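You operate a simulated robot arm through the tools that you are given. There is no shell and no other tool.

The job below is to be done with a simulated two-armed robot. You get a single attempt, and the scene is never put back.

Task
Take the lid off the white pot on the wooden table and lay it down there.

It is judged by the outcome, as a careful person would: the job done as asked, and still so three seconds after it is handed in. It fails if anything else is knocked over, pushed out of place, dropped, spilled or broken. Lids that push on must go on centred and level and be pressed home; caps that screw on are set level and turned clockwise until they are tight.

Robot
Two 6-joint arms with three-finger grippers on one trunk, on a base that moves. Base frame: it is fixed to the floor where the robot stands at the start and does not move with it; the origin is under the middle of the robot, x ahead of it, y to its left, z up; the surface under the hand at the start is at about z = 740. Units: mm, degrees, N and s.
The left shoulder is at the start at [21, 170, 1424], the right one opposite. With the tool pointing down near the work surface each hand reaches from about 300 to 560 mm from the robot's upright axis, wherever it stands, measured 20 degrees to its own side. Payload 2.2 kg a hand.
The tool frame of a hand sits at the grasp point between the pads (the TCP): z along the fingers, y along the line on which they close. The tips reach 25 mm beyond it. The gripper opens to 104 mm; its body begins 74 mm behind the TCP.
Orientation is that of the tool frame in the base frame, as a unit quaternion [w, x, y, z]. With the fingers straight down and closing along the base's y, the tool's x points along the base's -x, its y along +y and its z along -z.

Tools
- The arms move only by the tool arm_command. It takes "left_moves", "right_moves" or both (then of equal length, played together; a hand with none holds still); each is text: rows parted by semicolons, each of 7 numbers parted by spaces: the turn, a rotation vector about the base's x, y, z in units of 4 degrees (1.0 is 4 degrees), then the shift along the base's x, y, z in units of 40 mm (1.0 is 40 mm), then the finger opening in mm, from 0 to 104. In form: wx wy wz x y z jaw; .... A call has 1 to 20 rows; each row shifts and turns the commanded pose from where the row before left it. A call with a number of a shift or a turn outside -1 to 1 is refused whole. Rows are played at 5 a second. More than 50 mm and 8.6 degrees between two rows, or a gripper value outside its range, and nothing of the call is played. Where a pose cannot be reached the arm comes as near as it can. A force on the tool above 40 N (or 10 N above the force at the start of the call, whichever is more), or a blocked arm, ends the call early, and 0.2 s more pass. Each finger travels about 72 mm/s and halts on what it meets, pressing with about 24 N; the grip force reading is that of the motor and also rises with nothing between the fingers. The clock runs only during rows and for 0.2 s after the last one: add rows that do not move to give the fingers time. It gives the time, the measured TCP pose, the force on the tool (base axes), the opening and the grip force at its end, in the units of the frame above (readings bear some noise), with the torque about the TCP (base axes, N m) and any sound that the robot's microphone picked up, and new pictures: "pictures" is both (left out), scene, wrist or none (wrist: the cameras of the hands that moved).
- Cameras (640 x 400 px; columns grow to the right, rows downward): "scene" is now at [152.5, 9.1, 1305.1]; the picture's right is [0.14, -0.99, 0.00], its down [-0.69, -0.09, -0.72] and it looks along [0.71, 0.10, -0.69] (base axes); focal length 261 px, centre (320, 200). "left" rides on the left gripper at [82, -3, -104] in its tool frame; the picture's right is [0.04, 1.00, 0.00], its down [-0.75, 0.03, -0.66] and it looks along [-0.66, 0.03, 0.75] (tool axes); focal length 256 px, centre (320, 200). "right" rides on the right gripper at [82, 3, -104] in its tool frame; the picture's right is [-0.04, 1.00, 0.00], its down [-0.75, -0.03, -0.66] and it looks along [-0.66, -0.03, 0.75] (tool axes); focal length 256 px, centre (320, 200). There is no depth. A picture from a camera that has moved, and an enlarged one, comes with that camera's place and axes in the base frame and with its lens.
- slide_trunk(by): moves the trunk up (or, below 0, down) by that many mm; the arms and the scene camera ride with it, the base frame stays. It gives what a move gives, with no picture.
- drive_base(legs): drives the robot by 1 to 6 legs, each [ahead, left, turn to the left] in mm, mm and degrees, along the robot's own axes; the way and the turn of a leg run together, so that a leg with both is an arc; at most 1500 mm and 180 degrees a leg. The arms and the cameras ride along, it lands a little off, and it stops where it bumps. It gives what a move gives, and a new picture of the scene camera.
- pan_tilt(pan, tilt): turns the head with the scene camera to pan (to the left, within 60 degrees either way) and tilt (down, from -29 to 69), counted from straight ahead of the robot (the tilt from the chest, where the trunk bows). It gives what a move gives, and a new picture of the scene camera.
- inspect(camera, box): a new picture of the part [left, top, right, bottom] of that camera's present view, enlarged. The clock stands still meanwhile.
- hand_in(): hands the job in; it is judged then, once.

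Nothing tells you exact positions but the pictures and the camera data. Unless the task says otherwise, let go and move clear before handing in.

The tools are called after "Emit:" by a JSON object that holds its "api" and its "payload". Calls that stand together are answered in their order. arm_command: Moves the arms, as the interface text tells. Its arguments: {"type":"object","properties":{"left_moves":{"type":"string"},"right_moves":{"type":"string"},"pictures":{"type":"string","enum":["both","scene","wrist","none"]}},"required":[]} The other tools are called the same way: slide_trunk (by) moves the trunk up or down; drive_base (legs) drives the base; pan_tilt (pan, tilt) turns the head that bears the scene camera; inspect (camera, box) takes an enlarged picture of a part of a camera's view; hand_in () hands the job in.

At the start:

```text
clock: 0.0
left_tool_pos: [492.3, 391.8, 1044.0]
left_orientation: [0.0, 0.001, 1.0, 0.0]
left_force: [0.0, 0.3, 0.8]
left_ft_torque: [-0.02, 0.03, 0.03]
left_finger_gap: 104.2
left_gripper_force: 0.0
right_tool_pos: [533.8, -130.7, 1020.9]
right_orientation: [0.0, 0.001, 1.0, -0.001]
right_force: [-0.4, -0.9, -0.5]
right_ft_torque: [-0.02, -0.02, -0.05]
right_finger_gap: 104.1
right_gripper_force: 0.0
trunk travel left (down, up): [-616.0, 126.0]
robot x, y, heading: [-1.5, 1.9, 0.1]
head pan, tilt (commanded): [7.8, 44.0]
```

scene: 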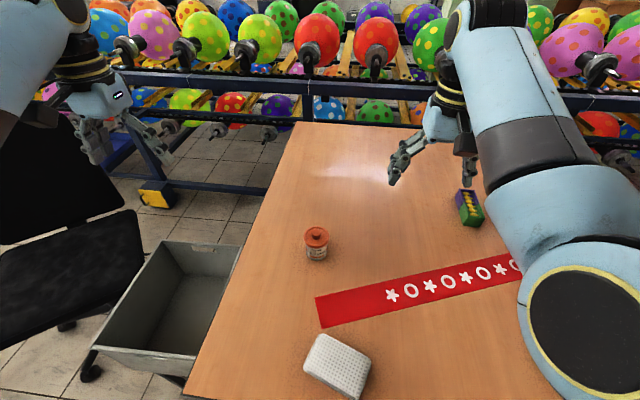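
right: 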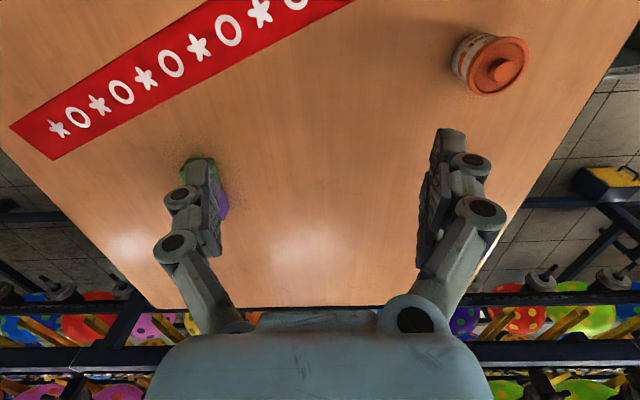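
left: 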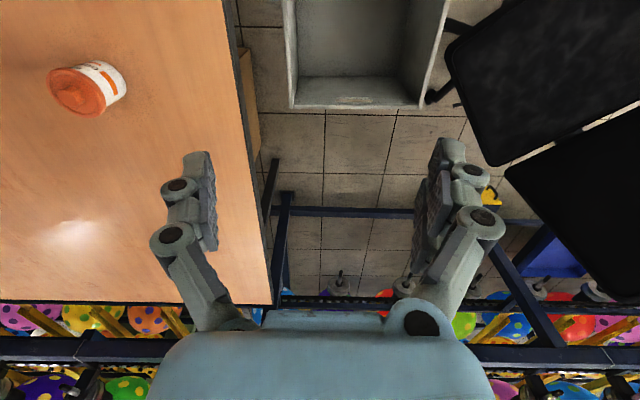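

The small white pot with an orange knobbed lid stands on the wooden table, at roughly x≈555, y≈75. I'll look closer from each camera before moving.

Emit:
{"api": "inspect", "payload": {"camera": "scene", "box": [277, 210, 357, 270]}}

Emit:
{"api": "inspect", "payload": {"camera": "right", "box": [430, 10, 550, 110]}}

Emit:
{"api": "inspect", "payload": {"camera": "left", "box": [30, 40, 150, 130]}}

```text
6.67 times, centred on (317, 240) of scene
camera zoom: at [152.5, 9.1, 1305.1], right [0.14, -0.99, 0.0], down [-0.69, -0.09, -0.72], along [0.71, 0.1, -0.69], focal length 1740 px, centre (340, -67)
```

zoom: 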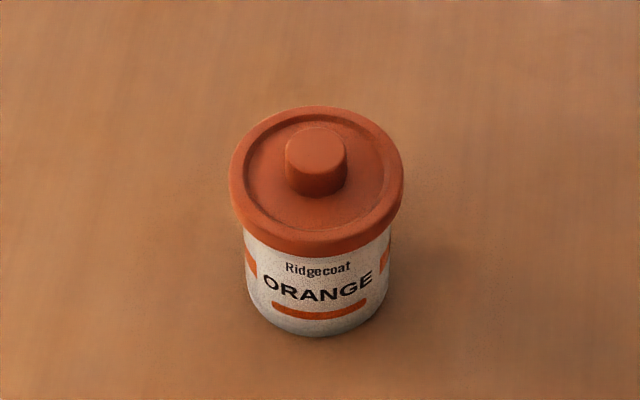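

```text
4.00 times, centred on (490, 60) of right
camera zoom: at [451.9, -127.0, 1125.5], right [0.04, 1.0, 0.0], down [0.75, -0.03, 0.66], along [0.66, -0.03, -0.75], focal length 1024 px, centre (-360, 760)
```

zoom: 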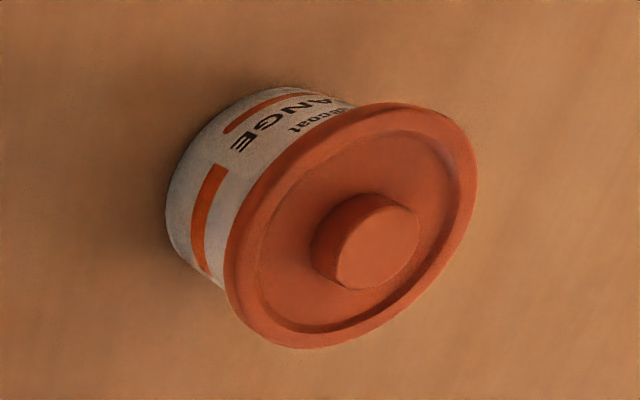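

```text
4.44 times, centred on (90, 85) of left
camera zoom: at [410.1, 388.3, 1149.1], right [-0.04, 1.0, 0.0], down [0.75, 0.03, 0.66], along [0.66, 0.03, -0.75], focal length 1138 px, centre (1342, 711)
```

zoom: 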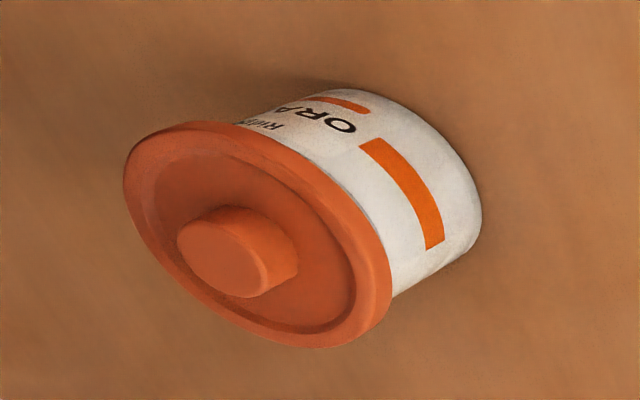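

The pot's knob top triangulates to about [541, 73, 817], with lid diameter ≈63 mm, knob ≈22 mm and table ≈741. Next I look at the fingers and at the table edge near the robot.

Emit:
{"api": "inspect", "payload": {"camera": "left", "box": [140, 120, 520, 358]}}

Emit:
{"api": "inspect", "payload": {"camera": "scene", "box": [370, 80, 500, 200]}}

Emit:
{"api": "inspect", "payload": {"camera": "scene", "box": [40, 60, 160, 180]}}

Emit:
{"api": "pan_tilt", "payload": {"pan": 7.8, "tilt": 65}}

```text
1.68 times, centred on (330, 239) of left
camera zoom: at [410.1, 388.3, 1149.1], right [-0.04, 1.0, 0.0], down [0.75, 0.03, 0.66], along [0.66, 0.03, -0.75], focal length 430 px, centre (303, 134)
```

zoom: 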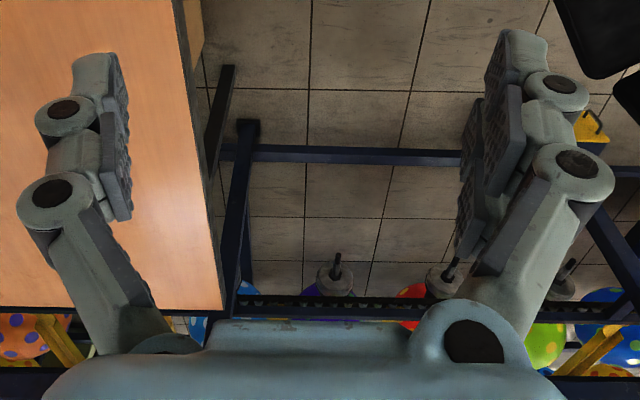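

```text
3.33 times, centred on (435, 140) of scene
camera zoom: at [152.5, 9.1, 1305.1], right [0.14, -0.99, 0.0], down [-0.69, -0.09, -0.72], along [0.71, 0.1, -0.69], focal length 870 px, centre (-63, 400)
```

zoom: 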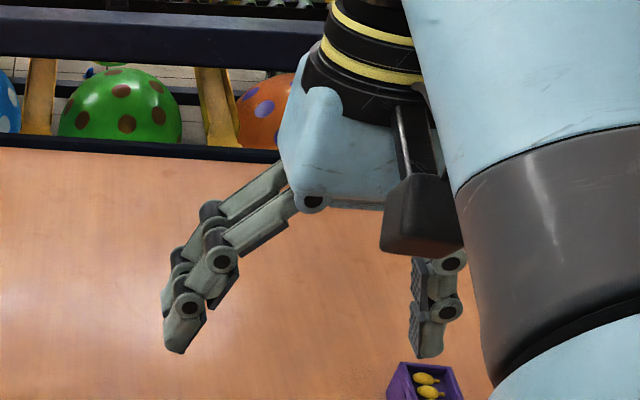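

```text
3.33 times, centred on (100, 120) of scene
camera zoom: at [152.5, 9.1, 1305.1], right [0.14, -0.99, 0.0], down [-0.69, -0.09, -0.72], along [0.71, 0.1, -0.69], focal length 870 px, centre (1053, 467)
```

zoom: 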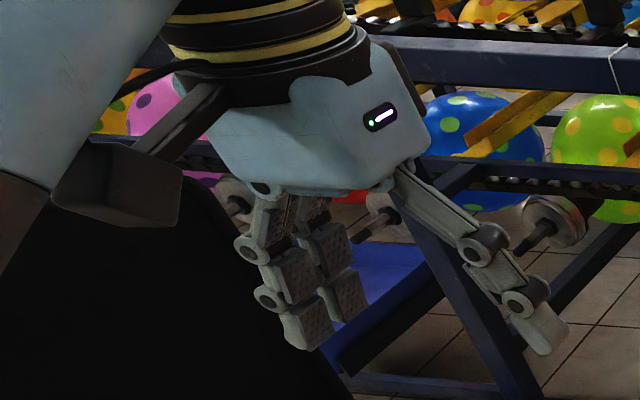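

```text
clock: 0.8
left_tool_pos: [492.8, 392.1, 1044.9]
left_orientation: [0.0, 0.0, 1.0, 0.0]
left_force: [-0.3, 0.1, 0.5]
left_ft_torque: [0.01, 0.01, 0.01]
left_finger_gap: 104.0
left_gripper_force: 0.0
right_tool_pos: [533.7, -131.0, 1021.4]
right_orientation: [0.0, 0.001, 1.0, -0.002]
right_force: [0.3, -0.8, 0.1]
right_ft_torque: [-0.03, 0.03, 0.0]
right_finger_gap: 104.2
right_gripper_force: 0.0
trunk travel left (down, up): [-616.0, 126.0]
robot x, y, heading: [-2.7, 0.3, 0.1]
head pan, tilt (commanded): [7.8, 65.0]
camera scene: at [131.3, 6.2, 1278.7], right [0.14, -0.99, 0.0], down [-0.9, -0.12, -0.42], along [0.42, 0.06, -0.91], focal length 261 px, centre (320, 200)
```

scene: 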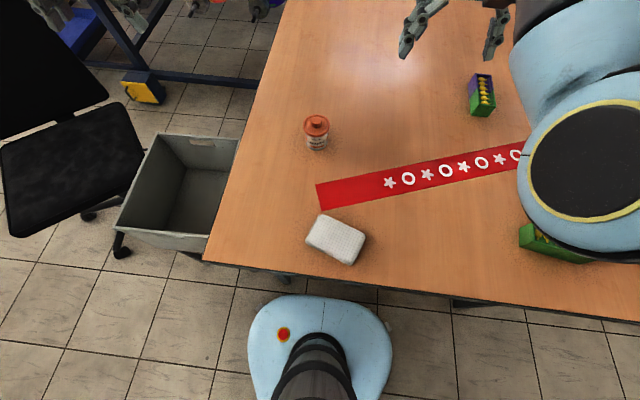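

The table's near edge is at x≈206 and its left edge at y≈255–275. There is open space to the left of the pot for the lid, around [480, 170]. I'll bring the left hand above the pot at a safe height and shift the right hand away to give it room.

Emit:
{"api": "arm_command", "payload": {"left_moves": "0 0 0 0.1225 -0.797 -0.235 104; 0 0 0 0.1225 -0.797 -0.235 104; 0 0 0 0.1225 -0.797 -0.235 104; 0 0 0 0.1225 -0.797 -0.235 104; 0 0 0 0.1225 -0.797 -0.235 104; 0 0 0 0.1225 -0.797 -0.235 104; 0 0 0 0.1225 -0.797 -0.235 104; 0 0 0 0.1225 -0.797 -0.235 104; 0 0 0 0.1225 -0.797 -0.235 104; 0 0 0 0.1225 -0.797 -0.235 104; 0 0 0 0 0 0 104", "right_moves": "0 0 0 0 -0.3 0 104; 0 0 0 0 -0.3 0 104; 0 0 0 0 -0.3 0 104; 0 0 0 0 -0.3 0 104; 0 0 0 0 -0.3 0 104; 0 0 0 0 -0.3 0 104; 0 0 0 0 -0.3 0 104; 0 0 0 0 -0.3 0 104; 0 0 0 0 -0.3 0 104; 0 0 0 0 0 0 104; 0 0 0 0 0 0 104", "pictures": "both"}}

```text
clock: 3.4
left_tool_pos: [547.6, 116.1, 941.2]
left_orientation: [-0.001, -0.017, 1.0, 0.025]
left_force: [-0.6, 0.4, -0.8]
left_ft_torque: [0.02, 0.0, 0.01]
left_finger_gap: 104.1
left_gripper_force: 0.1
right_tool_pos: [534.8, -239.0, 1021.6]
right_orientation: [0.0, 0.001, 1.0, -0.001]
right_force: [-0.2, 0.0, 0.4]
right_ft_torque: [0.01, 0.0, 0.02]
right_finger_gap: 103.8
right_gripper_force: 0.0
trunk travel left (down, up): [-616.0, 126.0]
robot x, y, heading: [-2.0, 1.1, -0.1]
head pan, tilt (commanded): [7.8, 65.0]
stopped in row 11 (left hand): the arm was blocked; the commanded pose is now the measured one
camera scene: at [131.5, 6.2, 1278.6], right [0.14, -0.99, 0.0], down [-0.9, -0.12, -0.42], along [0.42, 0.06, -0.91], focal length 261 px, centre (320, 200)
camera right: at [452.2, -235.8, 1125.9], right [0.04, 1.0, 0.0], down [0.75, -0.03, 0.66], along [0.66, -0.03, -0.75], focal length 256 px, centre (320, 200)
camera left: at [465.4, 103.7, 1045.8], right [-0.08, 1.0, 0.05], down [0.75, 0.02, 0.66], along [0.65, 0.09, -0.75], focal length 256 px, centre (320, 200)
```

scene: 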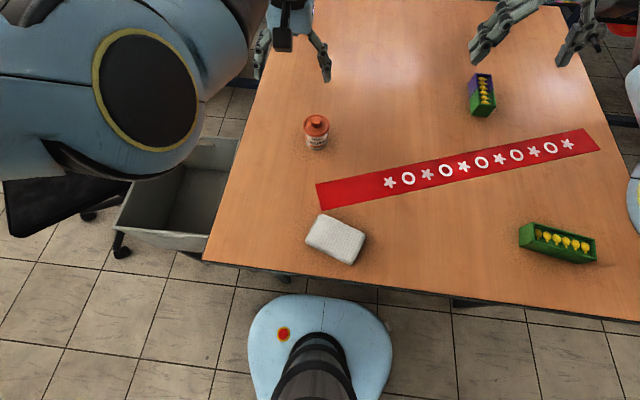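
right: 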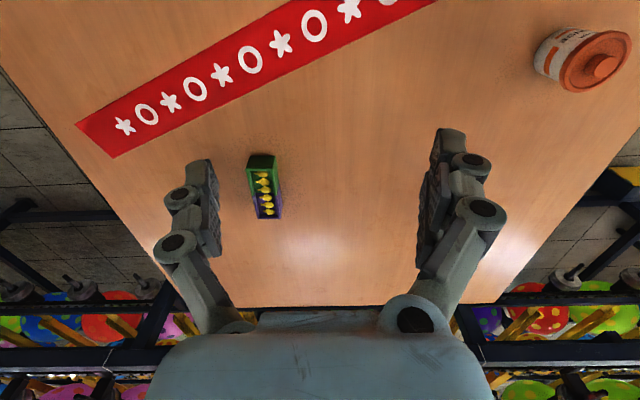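
left: 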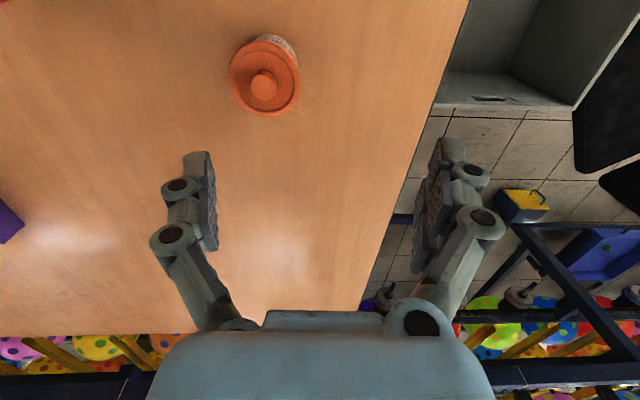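

The left arm runs out of reach at that spot: it stopped at [548, 116, 941], slightly tilted and still well above the pot. I'll move the base a little ahead and to the right so the pot sits comfortably in the left hand's range.

Emit:
{"api": "drive_base", "payload": {"legs": [[45, -70, 0]]}}

```text
clock: 4.5
left_tool_pos: [593.7, 44.2, 940.3]
left_orientation: [0.001, -0.017, 1.0, 0.026]
left_force: [0.4, 0.2, 0.2]
left_ft_torque: [0.04, 0.02, 0.03]
left_finger_gap: 104.1
left_gripper_force: 0.1
right_tool_pos: [580.8, -309.4, 1021.2]
right_orientation: [-0.001, 0.001, 1.0, 0.001]
right_force: [0.7, -0.9, -0.4]
right_ft_torque: [0.05, 0.05, 0.0]
right_finger_gap: 104.0
right_gripper_force: 0.0
trunk travel left (down, up): [-616.0, 126.0]
robot x, y, heading: [45.8, -68.9, -0.2]
head pan, tilt (commanded): [7.8, 65.0]
camera scene: at [177.7, -64.2, 1278.5], right [0.14, -0.99, 0.0], down [-0.9, -0.12, -0.42], along [0.42, 0.06, -0.91], focal length 261 px, centre (320, 200)
```

scene: 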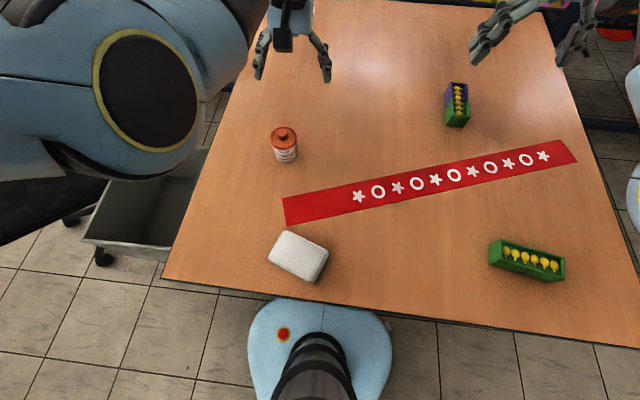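

The base moved cleanly, and the pot is now well inside the left hand's range. I'll straighten the left hand and centre it above the knob, staying high.

Emit:
{"api": "arm_command", "payload": {"left_moves": "-0.186 0 -0.122 -0.33 0.18 -0.1 104; -0.186 0 -0.122 -0.33 0.18 -0.1 104; -0.186 0 -0.122 -0.33 0.18 -0.1 104; -0.186 0 -0.122 -0.33 0.18 -0.1 104; 0 0 0 0 0 0 104; 0 0 0 0 0 0 104", "pictures": "both"}}

```text
clock: 5.9
left_tool_pos: [550.3, 84.5, 933.9]
left_orientation: [0.009, -0.004, 1.0, 0.008]
left_force: [-0.8, 0.3, -0.7]
left_ft_torque: [-0.03, -0.02, 0.02]
left_finger_gap: 104.0
left_gripper_force: 0.1
right_tool_pos: [578.4, -308.8, 1023.3]
right_orientation: [0.0, 0.0, 1.0, -0.001]
right_force: [-0.3, -0.2, 0.1]
right_ft_torque: [0.0, 0.02, 0.02]
right_finger_gap: 104.1
right_gripper_force: 0.0
trunk travel left (down, up): [-616.0, 126.0]
robot x, y, heading: [46.4, -71.2, 0.0]
head pan, tilt (commanded): [7.8, 65.0]
camera scene: at [176.7, -62.8, 1278.7], right [0.14, -0.99, 0.0], down [-0.9, -0.12, -0.42], along [0.42, 0.06, -0.91], focal length 261 px, centre (320, 200)
camera left: at [465.5, 79.2, 1036.5], right [-0.05, 1.0, 0.01], down [0.74, 0.03, 0.67], along [0.67, 0.04, -0.74], focal length 256 px, centre (320, 200)
```

scene: 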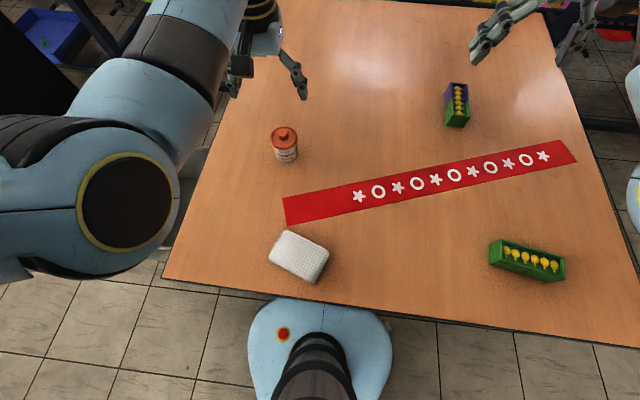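
left: 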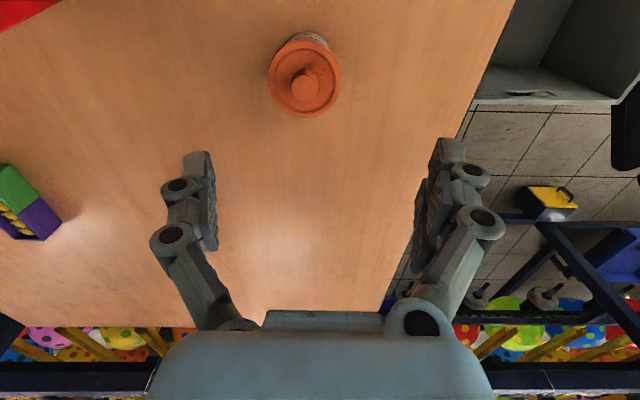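

The hand had not finished settling, so I'll let it do so before fine alignment.

Emit:
{"api": "arm_command", "payload": {"left_moves": "0 0 0 0 0 0 104; 0 0 0 0 0 0 104; 0 0 0 0 0 0 104; 0 0 0 0 0 0 104", "pictures": "wrist"}}

```text
clock: 6.9
left_tool_pos: [547.4, 84.6, 931.0]
left_orientation: [0.007, -0.004, 1.0, 0.008]
left_force: [0.0, -0.2, -0.5]
left_ft_torque: [-0.04, -0.03, 0.02]
left_finger_gap: 103.7
left_gripper_force: 0.1
right_tool_pos: [579.8, -308.3, 1021.8]
right_orientation: [0.0, 0.001, 1.0, -0.001]
right_force: [0.3, -0.3, 0.6]
right_ft_torque: [0.0, -0.02, 0.0]
right_finger_gap: 104.1
right_gripper_force: 0.1
trunk travel left (down, up): [-616.0, 126.0]
robot x, y, heading: [44.5, -67.6, -0.2]
head pan, tilt (commanded): [7.8, 65.0]
camera left: at [464.2, 79.8, 1034.7], right [-0.05, 1.0, 0.02], down [0.74, 0.03, 0.67], along [0.67, 0.04, -0.74], focal length 256 px, centre (320, 200)
```

left: 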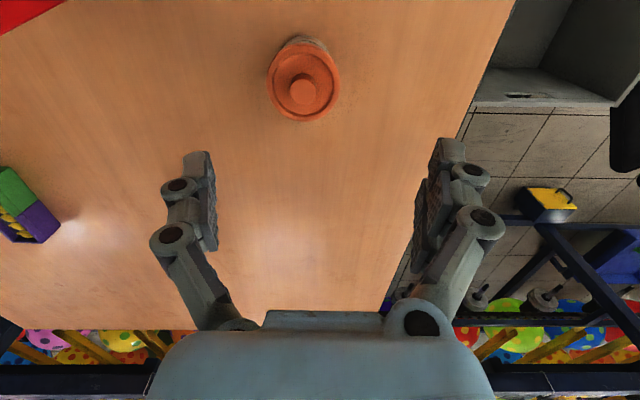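

Emit:
{"api": "inspect", "payload": {"camera": "left", "box": [248, 25, 360, 130]}}

Emit:
{"api": "inspect", "payload": {"camera": "scene", "box": [244, 110, 324, 180]}}

Emit:
{"api": "inspect", "payload": {"camera": "scene", "box": [180, 20, 320, 120]}}

```text
3.81 times, centred on (304, 78) of left
camera zoom: at [464.2, 79.8, 1034.7], right [-0.05, 1.0, 0.02], down [0.74, 0.03, 0.67], along [0.67, 0.04, -0.74], focal length 975 px, centre (381, 667)
```

zoom: 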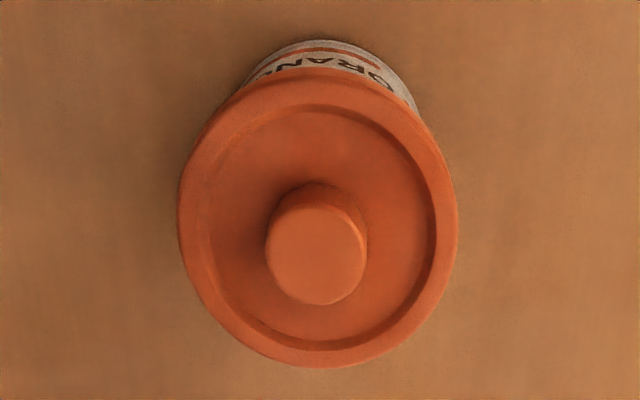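

```text
5.71 times, centred on (284, 145) of scene
camera zoom: at [176.8, -62.9, 1278.7], right [0.14, -0.99, 0.0], down [-0.9, -0.12, -0.42], along [0.42, 0.06, -0.91], focal length 1491 px, centre (526, 514)
```

zoom: 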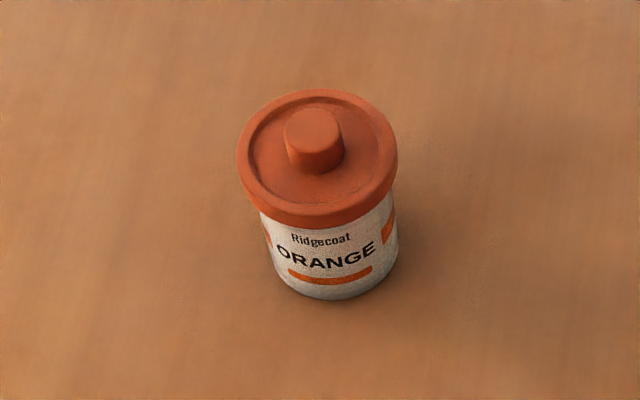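

```text
4.00 times, centred on (250, 70) of scene
camera zoom: at [176.8, -62.9, 1278.7], right [0.14, -0.99, 0.0], down [-0.9, -0.12, -0.42], along [0.42, 0.06, -0.91], focal length 1044 px, centre (600, 720)
```

zoom: 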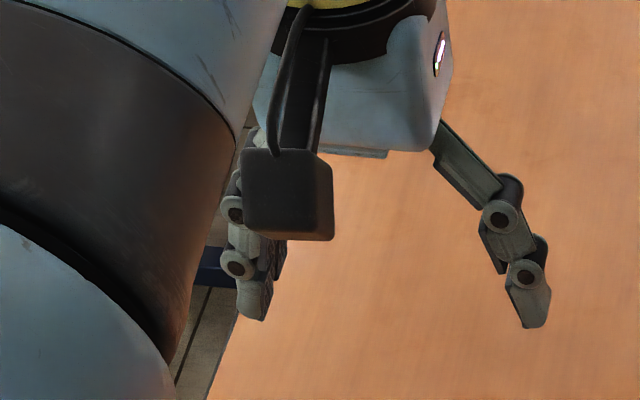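

Both cameras agree that the knob is at about [541, 72, 817]. I'll correct the hand's small offset and tilt and lower it a little to see how well it tracks.

Emit:
{"api": "arm_command", "payload": {"left_moves": "-0.11 0.1 -0.057 -0.08 -0.157 -0.37 104; -0.11 0.1 -0.057 -0.08 -0.157 -0.37 104; 0 0 0 0 0 0 104; 0 0 0 0 0 0 104; 0 0 0 0 0 0 104; 0 0 0 0 0 0 104", "pictures": "wrist"}}

```text
clock: 8.3
left_tool_pos: [543.6, 79.2, 900.0]
left_orientation: [0.001, -0.002, 1.0, 0.003]
left_force: [-0.6, 0.6, 0.7]
left_ft_torque: [0.04, -0.03, -0.01]
left_finger_gap: 104.1
left_gripper_force: 0.0
right_tool_pos: [579.1, -308.3, 1022.3]
right_orientation: [0.0, 0.0, 1.0, -0.002]
right_force: [0.3, 0.3, 0.2]
right_ft_torque: [0.0, 0.03, 0.04]
right_finger_gap: 104.2
right_gripper_force: 0.0
trunk travel left (down, up): [-616.0, 126.0]
robot x, y, heading: [46.4, -69.1, -0.2]
head pan, tilt (commanded): [7.8, 65.0]
camera left: at [461.1, 74.5, 1005.1], right [-0.04, 1.0, 0.01], down [0.75, 0.03, 0.66], along [0.66, 0.03, -0.75], focal length 256 px, centre (320, 200)
```

left: 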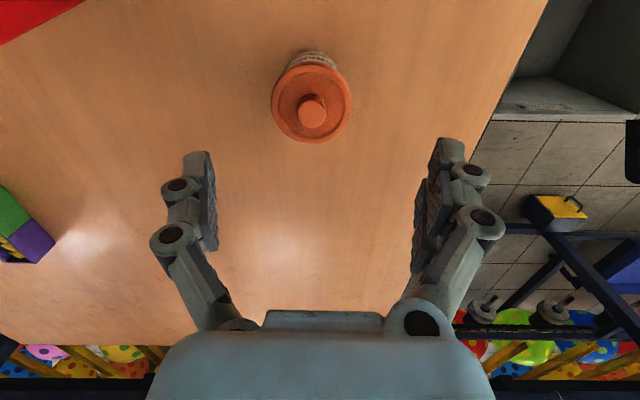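

Emit:
{"api": "arm_command", "payload": {"left_moves": "0 0 0 -0.035 -0.1 -0.25 104; 0 0 0 -0.035 -0.1 -0.25 104; 0 0 0 0 0 0 104; 0 0 0 0 0 0 104; 0 0 0 0 0 0 104; 0 0 0 0 0 0 104", "pictures": "wrist"}}

```text
clock: 9.7
left_tool_pos: [539.6, 77.0, 878.1]
left_orientation: [-0.001, -0.002, 1.0, 0.007]
left_force: [-0.4, 0.9, 0.8]
left_ft_torque: [-0.01, 0.0, 0.0]
left_finger_gap: 104.0
left_gripper_force: 0.1
right_tool_pos: [579.6, -309.6, 1021.5]
right_orientation: [0.0, 0.001, 1.0, -0.001]
right_force: [-0.2, 0.2, -0.8]
right_ft_torque: [0.02, 0.02, -0.02]
right_finger_gap: 103.9
right_gripper_force: 0.2
trunk travel left (down, up): [-616.0, 126.0]
robot x, y, heading: [43.5, -71.0, 0.1]
head pan, tilt (commanded): [7.8, 65.0]
camera left: at [458.1, 71.6, 983.4], right [-0.05, 1.0, 0.01], down [0.75, 0.03, 0.66], along [0.65, 0.04, -0.75], focal length 256 px, centre (320, 200)
```

left: 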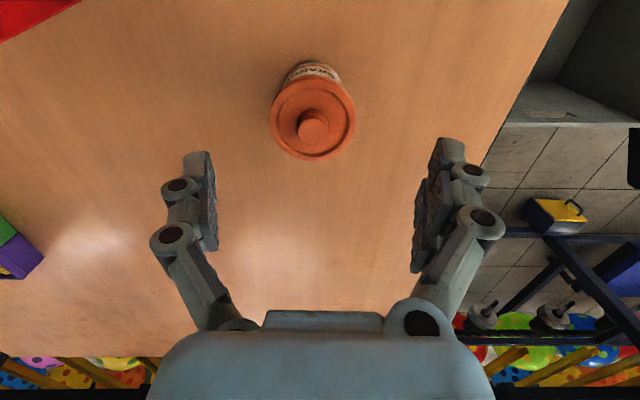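

Emit:
{"api": "arm_command", "payload": {"left_moves": "-0.2 0 0 0.02 -0.15 -0.2 104; 0 0 0 0.02 0 -0.2 104; 0 0 0 0 0 0 104; 0 0 0 0 0 0 104; 0 0 0 0 0 0 104; 0 0 0 0 0 0 104", "pictures": "wrist"}}

Emit:
{"api": "arm_command", "payload": {"left_moves": "0 0 0 0 0 0 104; 0 0 0 0 0 0 104; 0 0 0 0 0 0 104", "pictures": "none"}}

```text
clock: 11.1
left_tool_pos: [534.6, 69.2, 855.6]
left_orientation: [-0.006, -0.003, 1.0, -0.001]
left_force: [-0.2, -0.5, -0.6]
left_ft_torque: [0.0, -0.03, 0.0]
left_finger_gap: 103.8
left_gripper_force: 0.0
right_tool_pos: [580.0, -308.3, 1021.8]
right_orientation: [0.001, 0.001, 1.0, -0.001]
right_force: [1.1, 0.1, -0.7]
right_ft_torque: [0.0, 0.0, -0.01]
right_finger_gap: 104.2
right_gripper_force: 0.0
trunk travel left (down, up): [-616.0, 126.0]
robot x, y, heading: [48.5, -69.6, -0.0]
head pan, tilt (commanded): [7.8, 65.0]
camera left: at [453.6, 65.9, 962.2], right [-0.05, 1.0, 0.0], down [0.76, 0.04, 0.65], along [0.65, 0.03, -0.76], focal length 256 px, centre (320, 200)
```

left: 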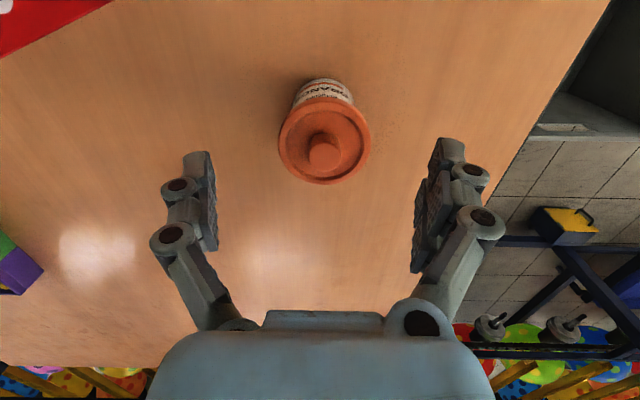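

```text
clock: 11.9
left_tool_pos: [534.7, 68.8, 857.7]
left_orientation: [-0.007, -0.003, 1.0, -0.002]
left_force: [-0.2, -0.3, -0.2]
left_ft_torque: [-0.03, 0.01, 0.03]
left_finger_gap: 103.9
left_gripper_force: 0.1
right_tool_pos: [578.3, -308.7, 1021.2]
right_orientation: [0.0, 0.001, 1.0, -0.001]
right_force: [0.3, 0.1, -0.1]
right_ft_torque: [0.02, -0.01, 0.0]
right_finger_gap: 104.2
right_gripper_force: 0.1
trunk travel left (down, up): [-616.0, 126.0]
robot x, y, heading: [45.4, -68.8, 0.1]
head pan, tilt (commanded): [7.8, 65.0]
```

Emit:
{"api": "arm_command", "payload": {"left_moves": "0 -0.2 -0.09 0.16 0.08 0 104; 0 0 0 0 0 0 104; 0 0 0 0 0 0 104; 0 0 0 0 0 0 104", "pictures": "wrist"}}

```text
clock: 12.9
left_tool_pos: [540.3, 65.2, 857.3]
left_orientation: [-0.001, 0.003, 1.0, -0.005]
left_force: [-0.8, 0.1, -0.2]
left_ft_torque: [0.01, 0.01, 0.02]
left_finger_gap: 104.1
left_gripper_force: 0.0
right_tool_pos: [579.3, -307.7, 1020.3]
right_orientation: [0.0, 0.001, 1.0, -0.001]
right_force: [-0.1, -0.9, -0.4]
right_ft_torque: [0.01, 0.02, 0.0]
right_finger_gap: 103.9
right_gripper_force: 0.0
trunk travel left (down, up): [-616.0, 126.0]
robot x, y, heading: [46.0, -71.6, -0.0]
head pan, tilt (commanded): [7.8, 65.0]
camera left: at [457.2, 63.9, 961.8], right [-0.04, 1.0, -0.01], down [0.75, 0.03, 0.66], along [0.66, 0.01, -0.76], focal length 256 px, centre (320, 200)
```

left: 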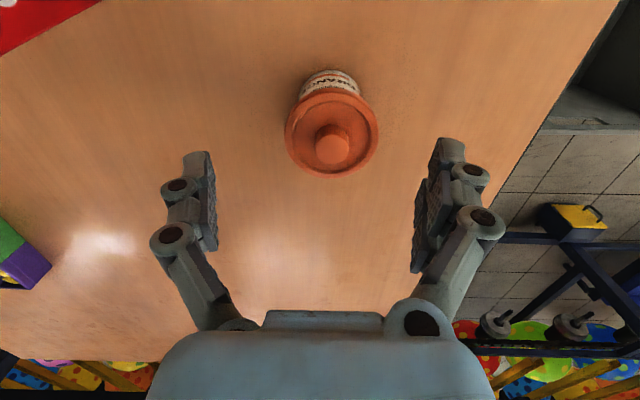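

Emit:
{"api": "arm_command", "payload": {"left_moves": "0.14 0 0.08 0.02 0.17 0 104; 0 0 0 0 0 0 104; 0 0 0 0 0 0 104; 0 0 0 0 0 0 104", "pictures": "none"}}

Emit:
{"api": "arm_command", "payload": {"left_moves": "0 0 0 0 0 0 104; 0 0 0 0 0 0 104; 0 0 0 0 0 0 104; 0 0 0 0 0 0 104", "pictures": "wrist"}}

```text
clock: 13.9
left_tool_pos: [541.0, 65.8, 859.1]
left_orientation: [0.001, 0.002, 1.0, -0.005]
left_force: [-0.4, 0.5, 0.0]
left_ft_torque: [0.02, 0.0, -0.01]
left_finger_gap: 104.1
left_gripper_force: 0.0
right_tool_pos: [579.2, -309.2, 1022.2]
right_orientation: [0.0, 0.0, 1.0, -0.001]
right_force: [0.0, -0.1, 0.1]
right_ft_torque: [0.0, -0.01, 0.0]
right_finger_gap: 104.1
right_gripper_force: 0.2
trunk travel left (down, up): [-616.0, 126.0]
robot x, y, heading: [44.0, -68.1, -0.1]
head pan, tilt (commanded): [7.8, 65.0]
```

```text
clock: 14.9
left_tool_pos: [541.2, 65.2, 859.5]
left_orientation: [0.001, 0.002, 1.0, -0.006]
left_force: [-0.4, -0.4, -0.1]
left_ft_torque: [-0.01, 0.0, 0.0]
left_finger_gap: 104.3
left_gripper_force: 0.0
right_tool_pos: [579.9, -307.9, 1021.7]
right_orientation: [0.0, 0.001, 1.0, -0.001]
right_force: [0.6, 0.4, -0.4]
right_ft_torque: [-0.03, 0.01, 0.0]
right_finger_gap: 104.0
right_gripper_force: 0.0
trunk travel left (down, up): [-616.0, 126.0]
robot x, y, heading: [46.4, -67.1, 0.1]
head pan, tilt (commanded): [7.8, 65.0]
camera left: at [458.7, 63.8, 964.1], right [-0.04, 1.0, -0.01], down [0.75, 0.03, 0.66], along [0.66, 0.02, -0.75], focal length 256 px, centre (320, 200)
```

left: 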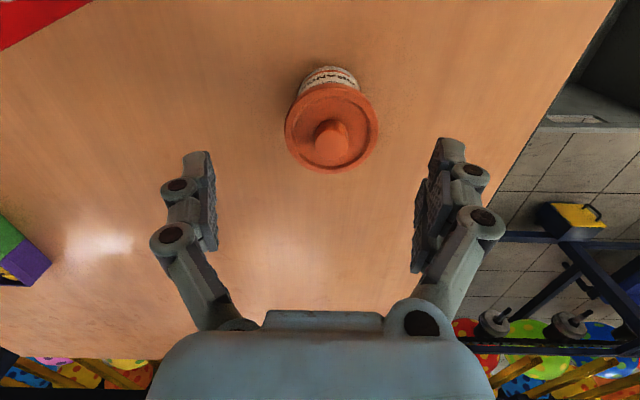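

The arm shows stick or backlash of several mm on reversals. I'll nudge it gradually in +y.

Emit:
{"api": "arm_command", "payload": {"left_moves": "0.1 0 0 0 0.12 0 104; 0 0 0 0 0 0 104; 0 0 0 0 0 0 104; 0 0 0 0 0 0 104", "pictures": "wrist"}}

```text
clock: 15.9
left_tool_pos: [540.5, 67.0, 859.7]
left_orientation: [0.002, 0.003, 1.0, -0.004]
left_force: [-0.1, 0.3, -0.2]
left_ft_torque: [-0.02, -0.02, 0.01]
left_finger_gap: 104.0
left_gripper_force: 0.1
right_tool_pos: [579.5, -310.1, 1021.7]
right_orientation: [-0.001, 0.0, 1.0, -0.001]
right_force: [0.7, 0.4, 0.2]
right_ft_torque: [0.0, -0.03, 0.0]
right_finger_gap: 104.0
right_gripper_force: 0.0
trunk travel left (down, up): [-616.0, 126.0]
robot x, y, heading: [48.3, -69.2, -0.1]
head pan, tilt (commanded): [7.8, 65.0]
camera left: at [458.6, 65.0, 964.9], right [-0.03, 1.0, -0.01], down [0.75, 0.03, 0.66], along [0.66, 0.02, -0.75], focal length 256 px, centre (320, 200)
```

left: 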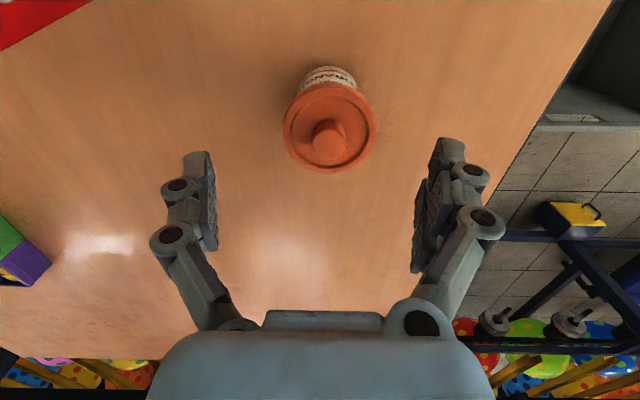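

Emit:
{"api": "arm_command", "payload": {"left_moves": "0.1 0 0 0.01 0.12 -0.15 104; 0 0 0 0 0 -0.15 104; 0 0 0 0 0 0 104; 0 0 0 0 0 0 104; 0 0 0 0 0 0 104", "pictures": "wrist"}}

```text
clock: 17.1
left_tool_pos: [539.1, 67.4, 847.9]
left_orientation: [0.0, 0.004, 1.0, -0.003]
left_force: [-0.3, -0.6, 0.7]
left_ft_torque: [-0.02, 0.01, 0.02]
left_finger_gap: 104.2
left_gripper_force: 0.1
right_tool_pos: [579.7, -308.4, 1021.7]
right_orientation: [0.0, 0.001, 1.0, -0.001]
right_force: [0.7, 0.7, -0.6]
right_ft_torque: [-0.02, 0.0, 0.0]
right_finger_gap: 104.1
right_gripper_force: 0.0
trunk travel left (down, up): [-616.0, 126.0]
robot x, y, heading: [42.7, -68.2, 0.1]
head pan, tilt (commanded): [7.8, 65.0]
camera left: at [457.3, 65.4, 952.8], right [-0.03, 1.0, -0.01], down [0.75, 0.03, 0.66], along [0.66, 0.02, -0.76], focal length 256 px, centre (320, 200)
```

left: 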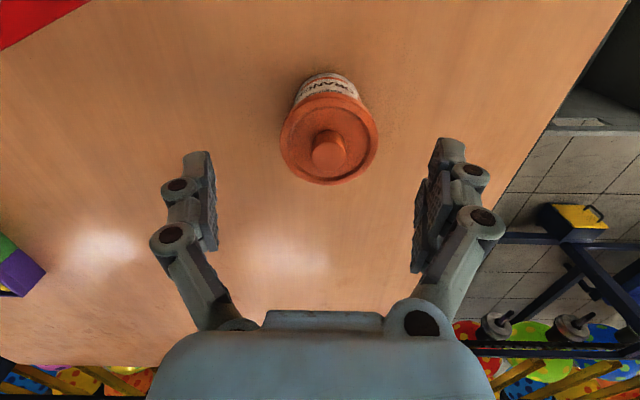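

Emit:
{"api": "arm_command", "payload": {"left_moves": "0.06 0 0.05 0.04 0.15 0 104; 0 0 0 0 0 0 104; 0 0 0 0 0 0 104; 0 0 0 0 0 0 104", "pictures": "wrist"}}

```text
clock: 18.1
left_tool_pos: [541.4, 73.6, 849.6]
left_orientation: [0.0, 0.001, 1.0, 0.0]
left_force: [0.6, -0.1, 0.8]
left_ft_torque: [0.01, 0.03, 0.02]
left_finger_gap: 104.1
left_gripper_force: 0.2
right_tool_pos: [579.3, -308.9, 1021.8]
right_orientation: [0.0, 0.002, 1.0, -0.001]
right_force: [0.5, -0.2, 0.3]
right_ft_torque: [-0.03, -0.01, 0.02]
right_finger_gap: 103.9
right_gripper_force: 0.0
trunk travel left (down, up): [-616.0, 126.0]
robot x, y, heading: [48.7, -69.9, -0.2]
head pan, tilt (commanded): [7.8, 65.0]
camera left: at [459.3, 70.8, 953.0], right [-0.04, 1.0, 0.0], down [0.75, 0.03, 0.66], along [0.66, 0.02, -0.75], focal length 256 px, centre (320, 200)
```

left: 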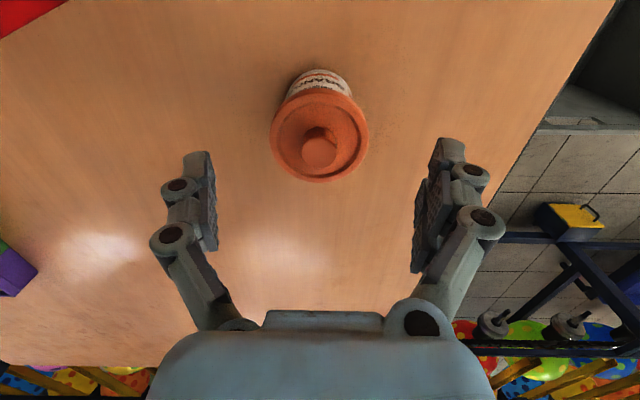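

Now aligned: the TCP is at [541, 74], the tool is vertical and the knob is midway between the fingers. I'll lower it so the fingertips straddle the lid's rim, ending just below the rim's lower edge.

Emit:
{"api": "arm_command", "payload": {"left_moves": "0 0 0 0 0 -0.2 104; 0 0 0 0 0 -0.2 104; 0 0 0 0 0 -0.2 104; 0 0 0 0 0 -0.2 104; 0 0 0 0 0 0 104; 0 0 0 0 0 0 104; 0 0 0 0 0 0 104", "pictures": "both"}}

```text
clock: 19.7
left_tool_pos: [540.3, 72.4, 816.5]
left_orientation: [0.0, 0.002, 1.0, -0.001]
left_force: [-0.8, -0.2, 0.4]
left_ft_torque: [-0.02, 0.0, 0.02]
left_finger_gap: 104.0
left_gripper_force: 0.1
right_tool_pos: [580.0, -308.4, 1023.1]
right_orientation: [0.0, 0.0, 1.0, -0.001]
right_force: [0.1, -1.0, 0.2]
right_ft_torque: [0.01, 0.03, 0.03]
right_finger_gap: 104.2
right_gripper_force: 0.2
trunk travel left (down, up): [-616.0, 126.0]
robot x, y, heading: [47.3, -70.5, 0.2]
head pan, tilt (commanded): [7.8, 65.0]
camera scene: at [176.8, -62.9, 1278.7], right [0.14, -0.99, 0.0], down [-0.9, -0.12, -0.42], along [0.42, 0.06, -0.91], focal length 261 px, centre (320, 200)
camera left: at [458.6, 70.8, 920.4], right [-0.04, 1.0, 0.0], down [0.75, 0.03, 0.66], along [0.66, 0.02, -0.75], focal length 256 px, centre (320, 200)
```

scene: 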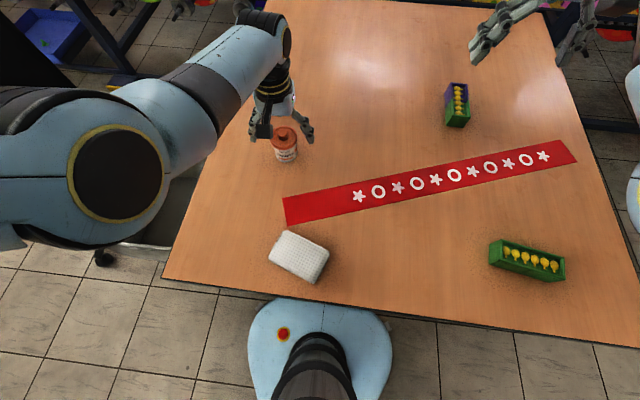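
left: 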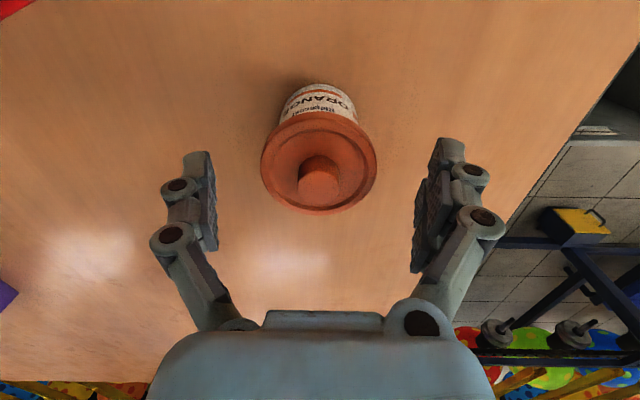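

Emit:
{"api": "inspect", "payload": {"camera": "scene", "box": [240, 80, 330, 170]}}

Emit:
{"api": "inspect", "payload": {"camera": "right", "box": [520, 0, 640, 90]}}

Emit:
{"api": "inspect", "payload": {"camera": "left", "box": [150, 80, 490, 292]}}

```text
4.44 times, centred on (285, 125) of scene
camera zoom: at [176.8, -62.9, 1278.7], right [0.14, -0.99, 0.0], down [-0.9, -0.12, -0.42], along [0.42, 0.06, -0.91], focal length 1160 px, centre (476, 533)
```

zoom: 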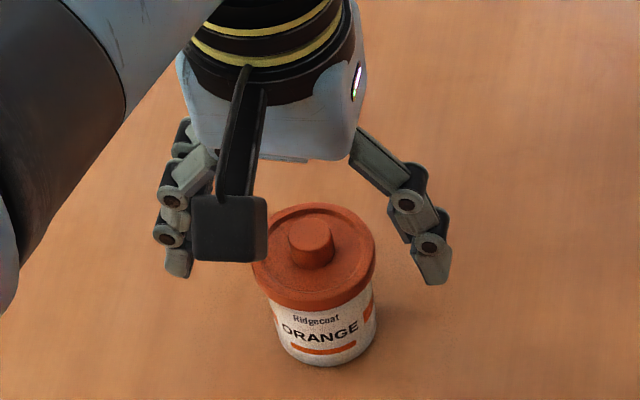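

```text
4.44 times, centred on (580, 45) of right
camera zoom: at [497.7, -304.6, 1126.1], right [0.04, 1.0, 0.0], down [0.75, -0.03, 0.66], along [0.66, -0.03, -0.75], focal length 1138 px, centre (-836, 889)
```

zoom: 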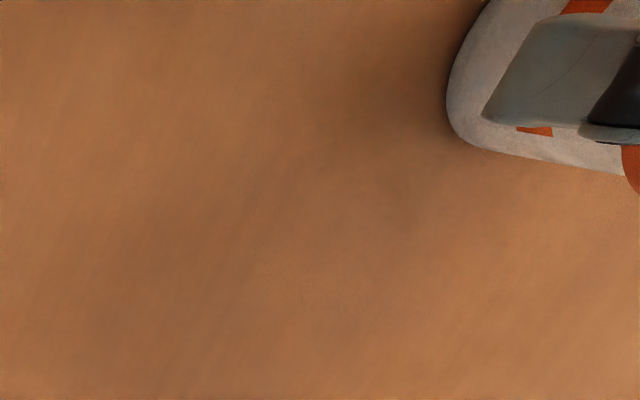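

```text
1.88 times, centred on (320, 186) of left
camera zoom: at [458.6, 70.8, 920.4], right [-0.04, 1.0, 0.0], down [0.75, 0.03, 0.66], along [0.66, 0.02, -0.75], focal length 482 px, centre (320, 226)
```

zoom: 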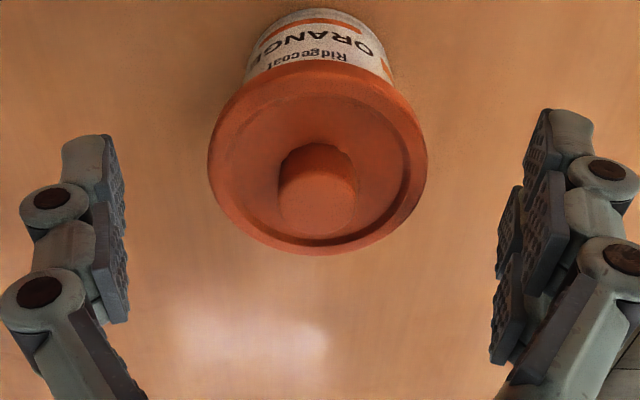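

The fingers straddle the lid evenly, about 20 mm clear on each side. I'll close them most of the way first to check centring before they touch.

Emit:
{"api": "arm_command", "payload": {"left_moves": "0 0 0 0 0 0 90; 0 0 0 0 0 0 80; 0 0 0 0 0 0 72; 0 0 0 0 0 0 72; 0 0 0 0 0 0 72", "pictures": "wrist"}}

Emit:
{"api": "inspect", "payload": {"camera": "left", "box": [200, 80, 440, 230]}}

Emit:
{"api": "inspect", "payload": {"camera": "scene", "box": [240, 80, 330, 170]}}

```text
clock: 20.9
left_tool_pos: [541.0, 74.1, 815.4]
left_orientation: [0.0, 0.001, 1.0, -0.001]
left_force: [0.3, 0.2, -0.1]
left_ft_torque: [0.0, 0.02, 0.02]
left_finger_gap: 72.1
left_gripper_force: 0.1
right_tool_pos: [579.5, -308.1, 1021.6]
right_orientation: [0.0, 0.001, 1.0, 0.0]
right_force: [-0.5, 0.4, 0.1]
right_ft_torque: [-0.02, 0.03, 0.01]
right_finger_gap: 104.0
right_gripper_force: 0.0
trunk travel left (down, up): [-616.0, 126.0]
robot x, y, heading: [42.8, -66.2, 0.1]
head pan, tilt (commanded): [7.8, 65.0]
camera left: at [458.6, 70.8, 920.4], right [-0.04, 1.0, 0.0], down [0.75, 0.03, 0.66], along [0.66, 0.02, -0.75], focal length 256 px, centre (320, 200)
```

left: 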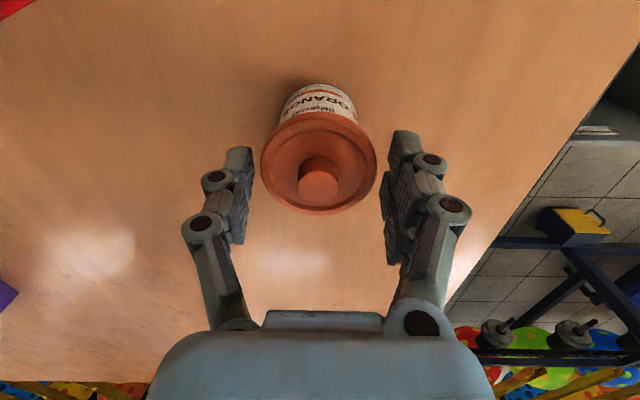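

```text
2.67 times, centred on (320, 155) of left
camera zoom: at [458.6, 70.8, 920.4], right [-0.04, 1.0, 0.0], down [0.75, 0.03, 0.66], along [0.66, 0.02, -0.75], focal length 683 px, centre (320, 320)
```

zoom: 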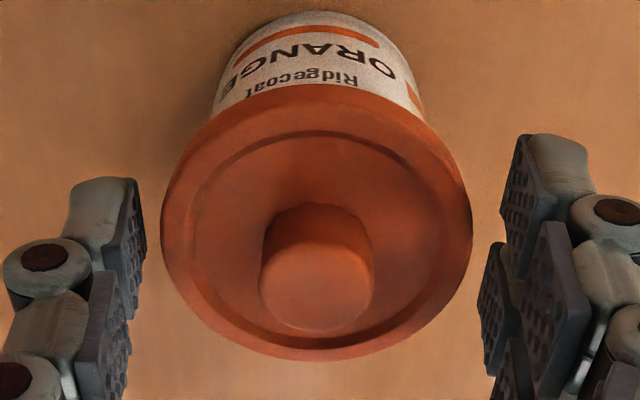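

```text
4.44 times, centred on (285, 125) of scene
camera zoom: at [176.8, -62.9, 1278.6], right [0.14, -0.99, 0.0], down [-0.9, -0.12, -0.42], along [0.42, 0.06, -0.91], focal length 1160 px, centre (476, 533)
```

zoom: 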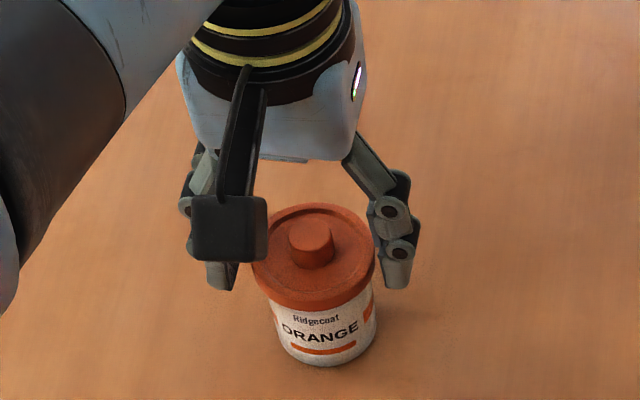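

Both sides show small, even gaps of about 4–5 mm. I'll close on the rim.

Emit:
{"api": "arm_command", "payload": {"left_moves": "0 0 0 0 0 0 68; 0 0 0 0 0 0 64; 0 0 0 0 0 0 60; 0 0 0 0 0 0 56; 0 0 0 0 0 0 50; 0 0 0 0 0 0 50; 0 0 0 0 0 0 50", "pictures": "both"}}

Emit:
{"api": "inspect", "payload": {"camera": "left", "box": [200, 80, 440, 230]}}

Emit:
{"api": "inspect", "payload": {"camera": "scene", "box": [240, 80, 330, 170]}}

```text
clock: 22.5
left_tool_pos: [540.5, 73.9, 815.1]
left_orientation: [0.0, 0.002, 1.0, -0.001]
left_force: [0.1, 0.4, 2.3]
left_ft_torque: [0.04, 0.03, 0.0]
left_finger_gap: 62.7
left_gripper_force: 24.4
right_tool_pos: [579.3, -308.8, 1021.9]
right_orientation: [0.0, 0.001, 1.0, -0.001]
right_force: [-0.1, 0.2, 0.5]
right_ft_torque: [-0.05, -0.01, 0.02]
right_finger_gap: 103.7
right_gripper_force: 0.1
trunk travel left (down, up): [-616.0, 126.0]
robot x, y, heading: [44.3, -69.5, -0.0]
head pan, tilt (commanded): [7.8, 65.0]
heard: snap
camera scene: at [176.8, -63.0, 1278.7], right [0.14, -0.99, 0.0], down [-0.9, -0.12, -0.42], along [0.42, 0.06, -0.91], focal length 261 px, centre (320, 200)
camera left: at [458.6, 70.7, 920.4], right [-0.04, 1.0, 0.0], down [0.75, 0.03, 0.66], along [0.66, 0.02, -0.75], focal length 256 px, centre (320, 200)
```

scene: 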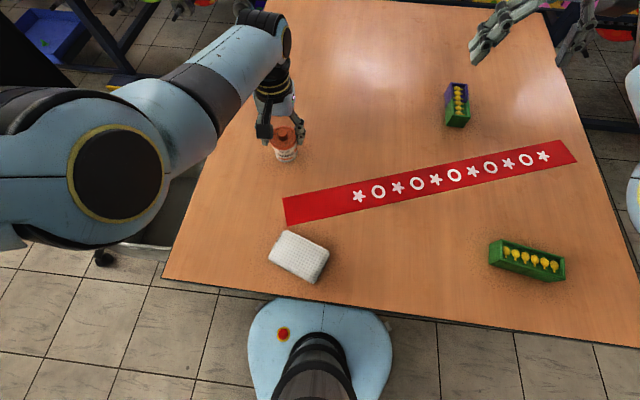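
left: 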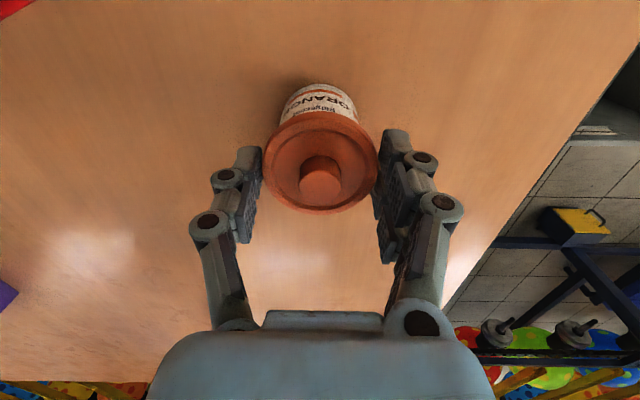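

```text
2.67 times, centred on (320, 155) of left
camera zoom: at [458.6, 70.7, 920.4], right [-0.04, 1.0, 0.0], down [0.75, 0.03, 0.66], along [0.66, 0.02, -0.75], focal length 683 px, centre (320, 320)
```

zoom: 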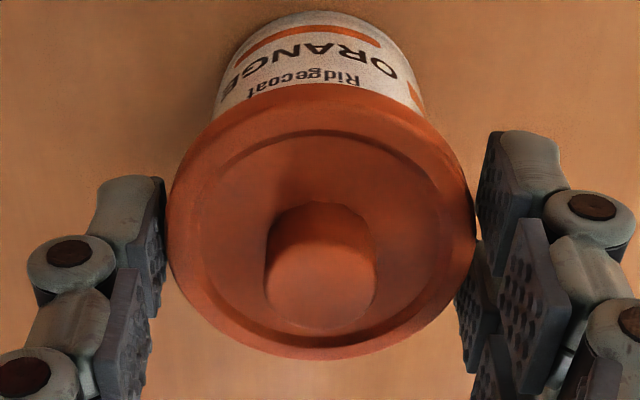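

```text
4.44 times, centred on (285, 125) of scene
camera zoom: at [176.8, -63.0, 1278.7], right [0.14, -0.99, 0.0], down [-0.9, -0.12, -0.42], along [0.42, 0.06, -0.91], focal length 1160 px, centre (476, 533)
```

zoom: 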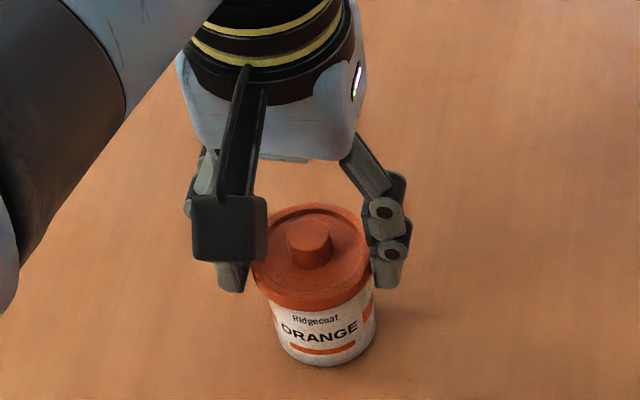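

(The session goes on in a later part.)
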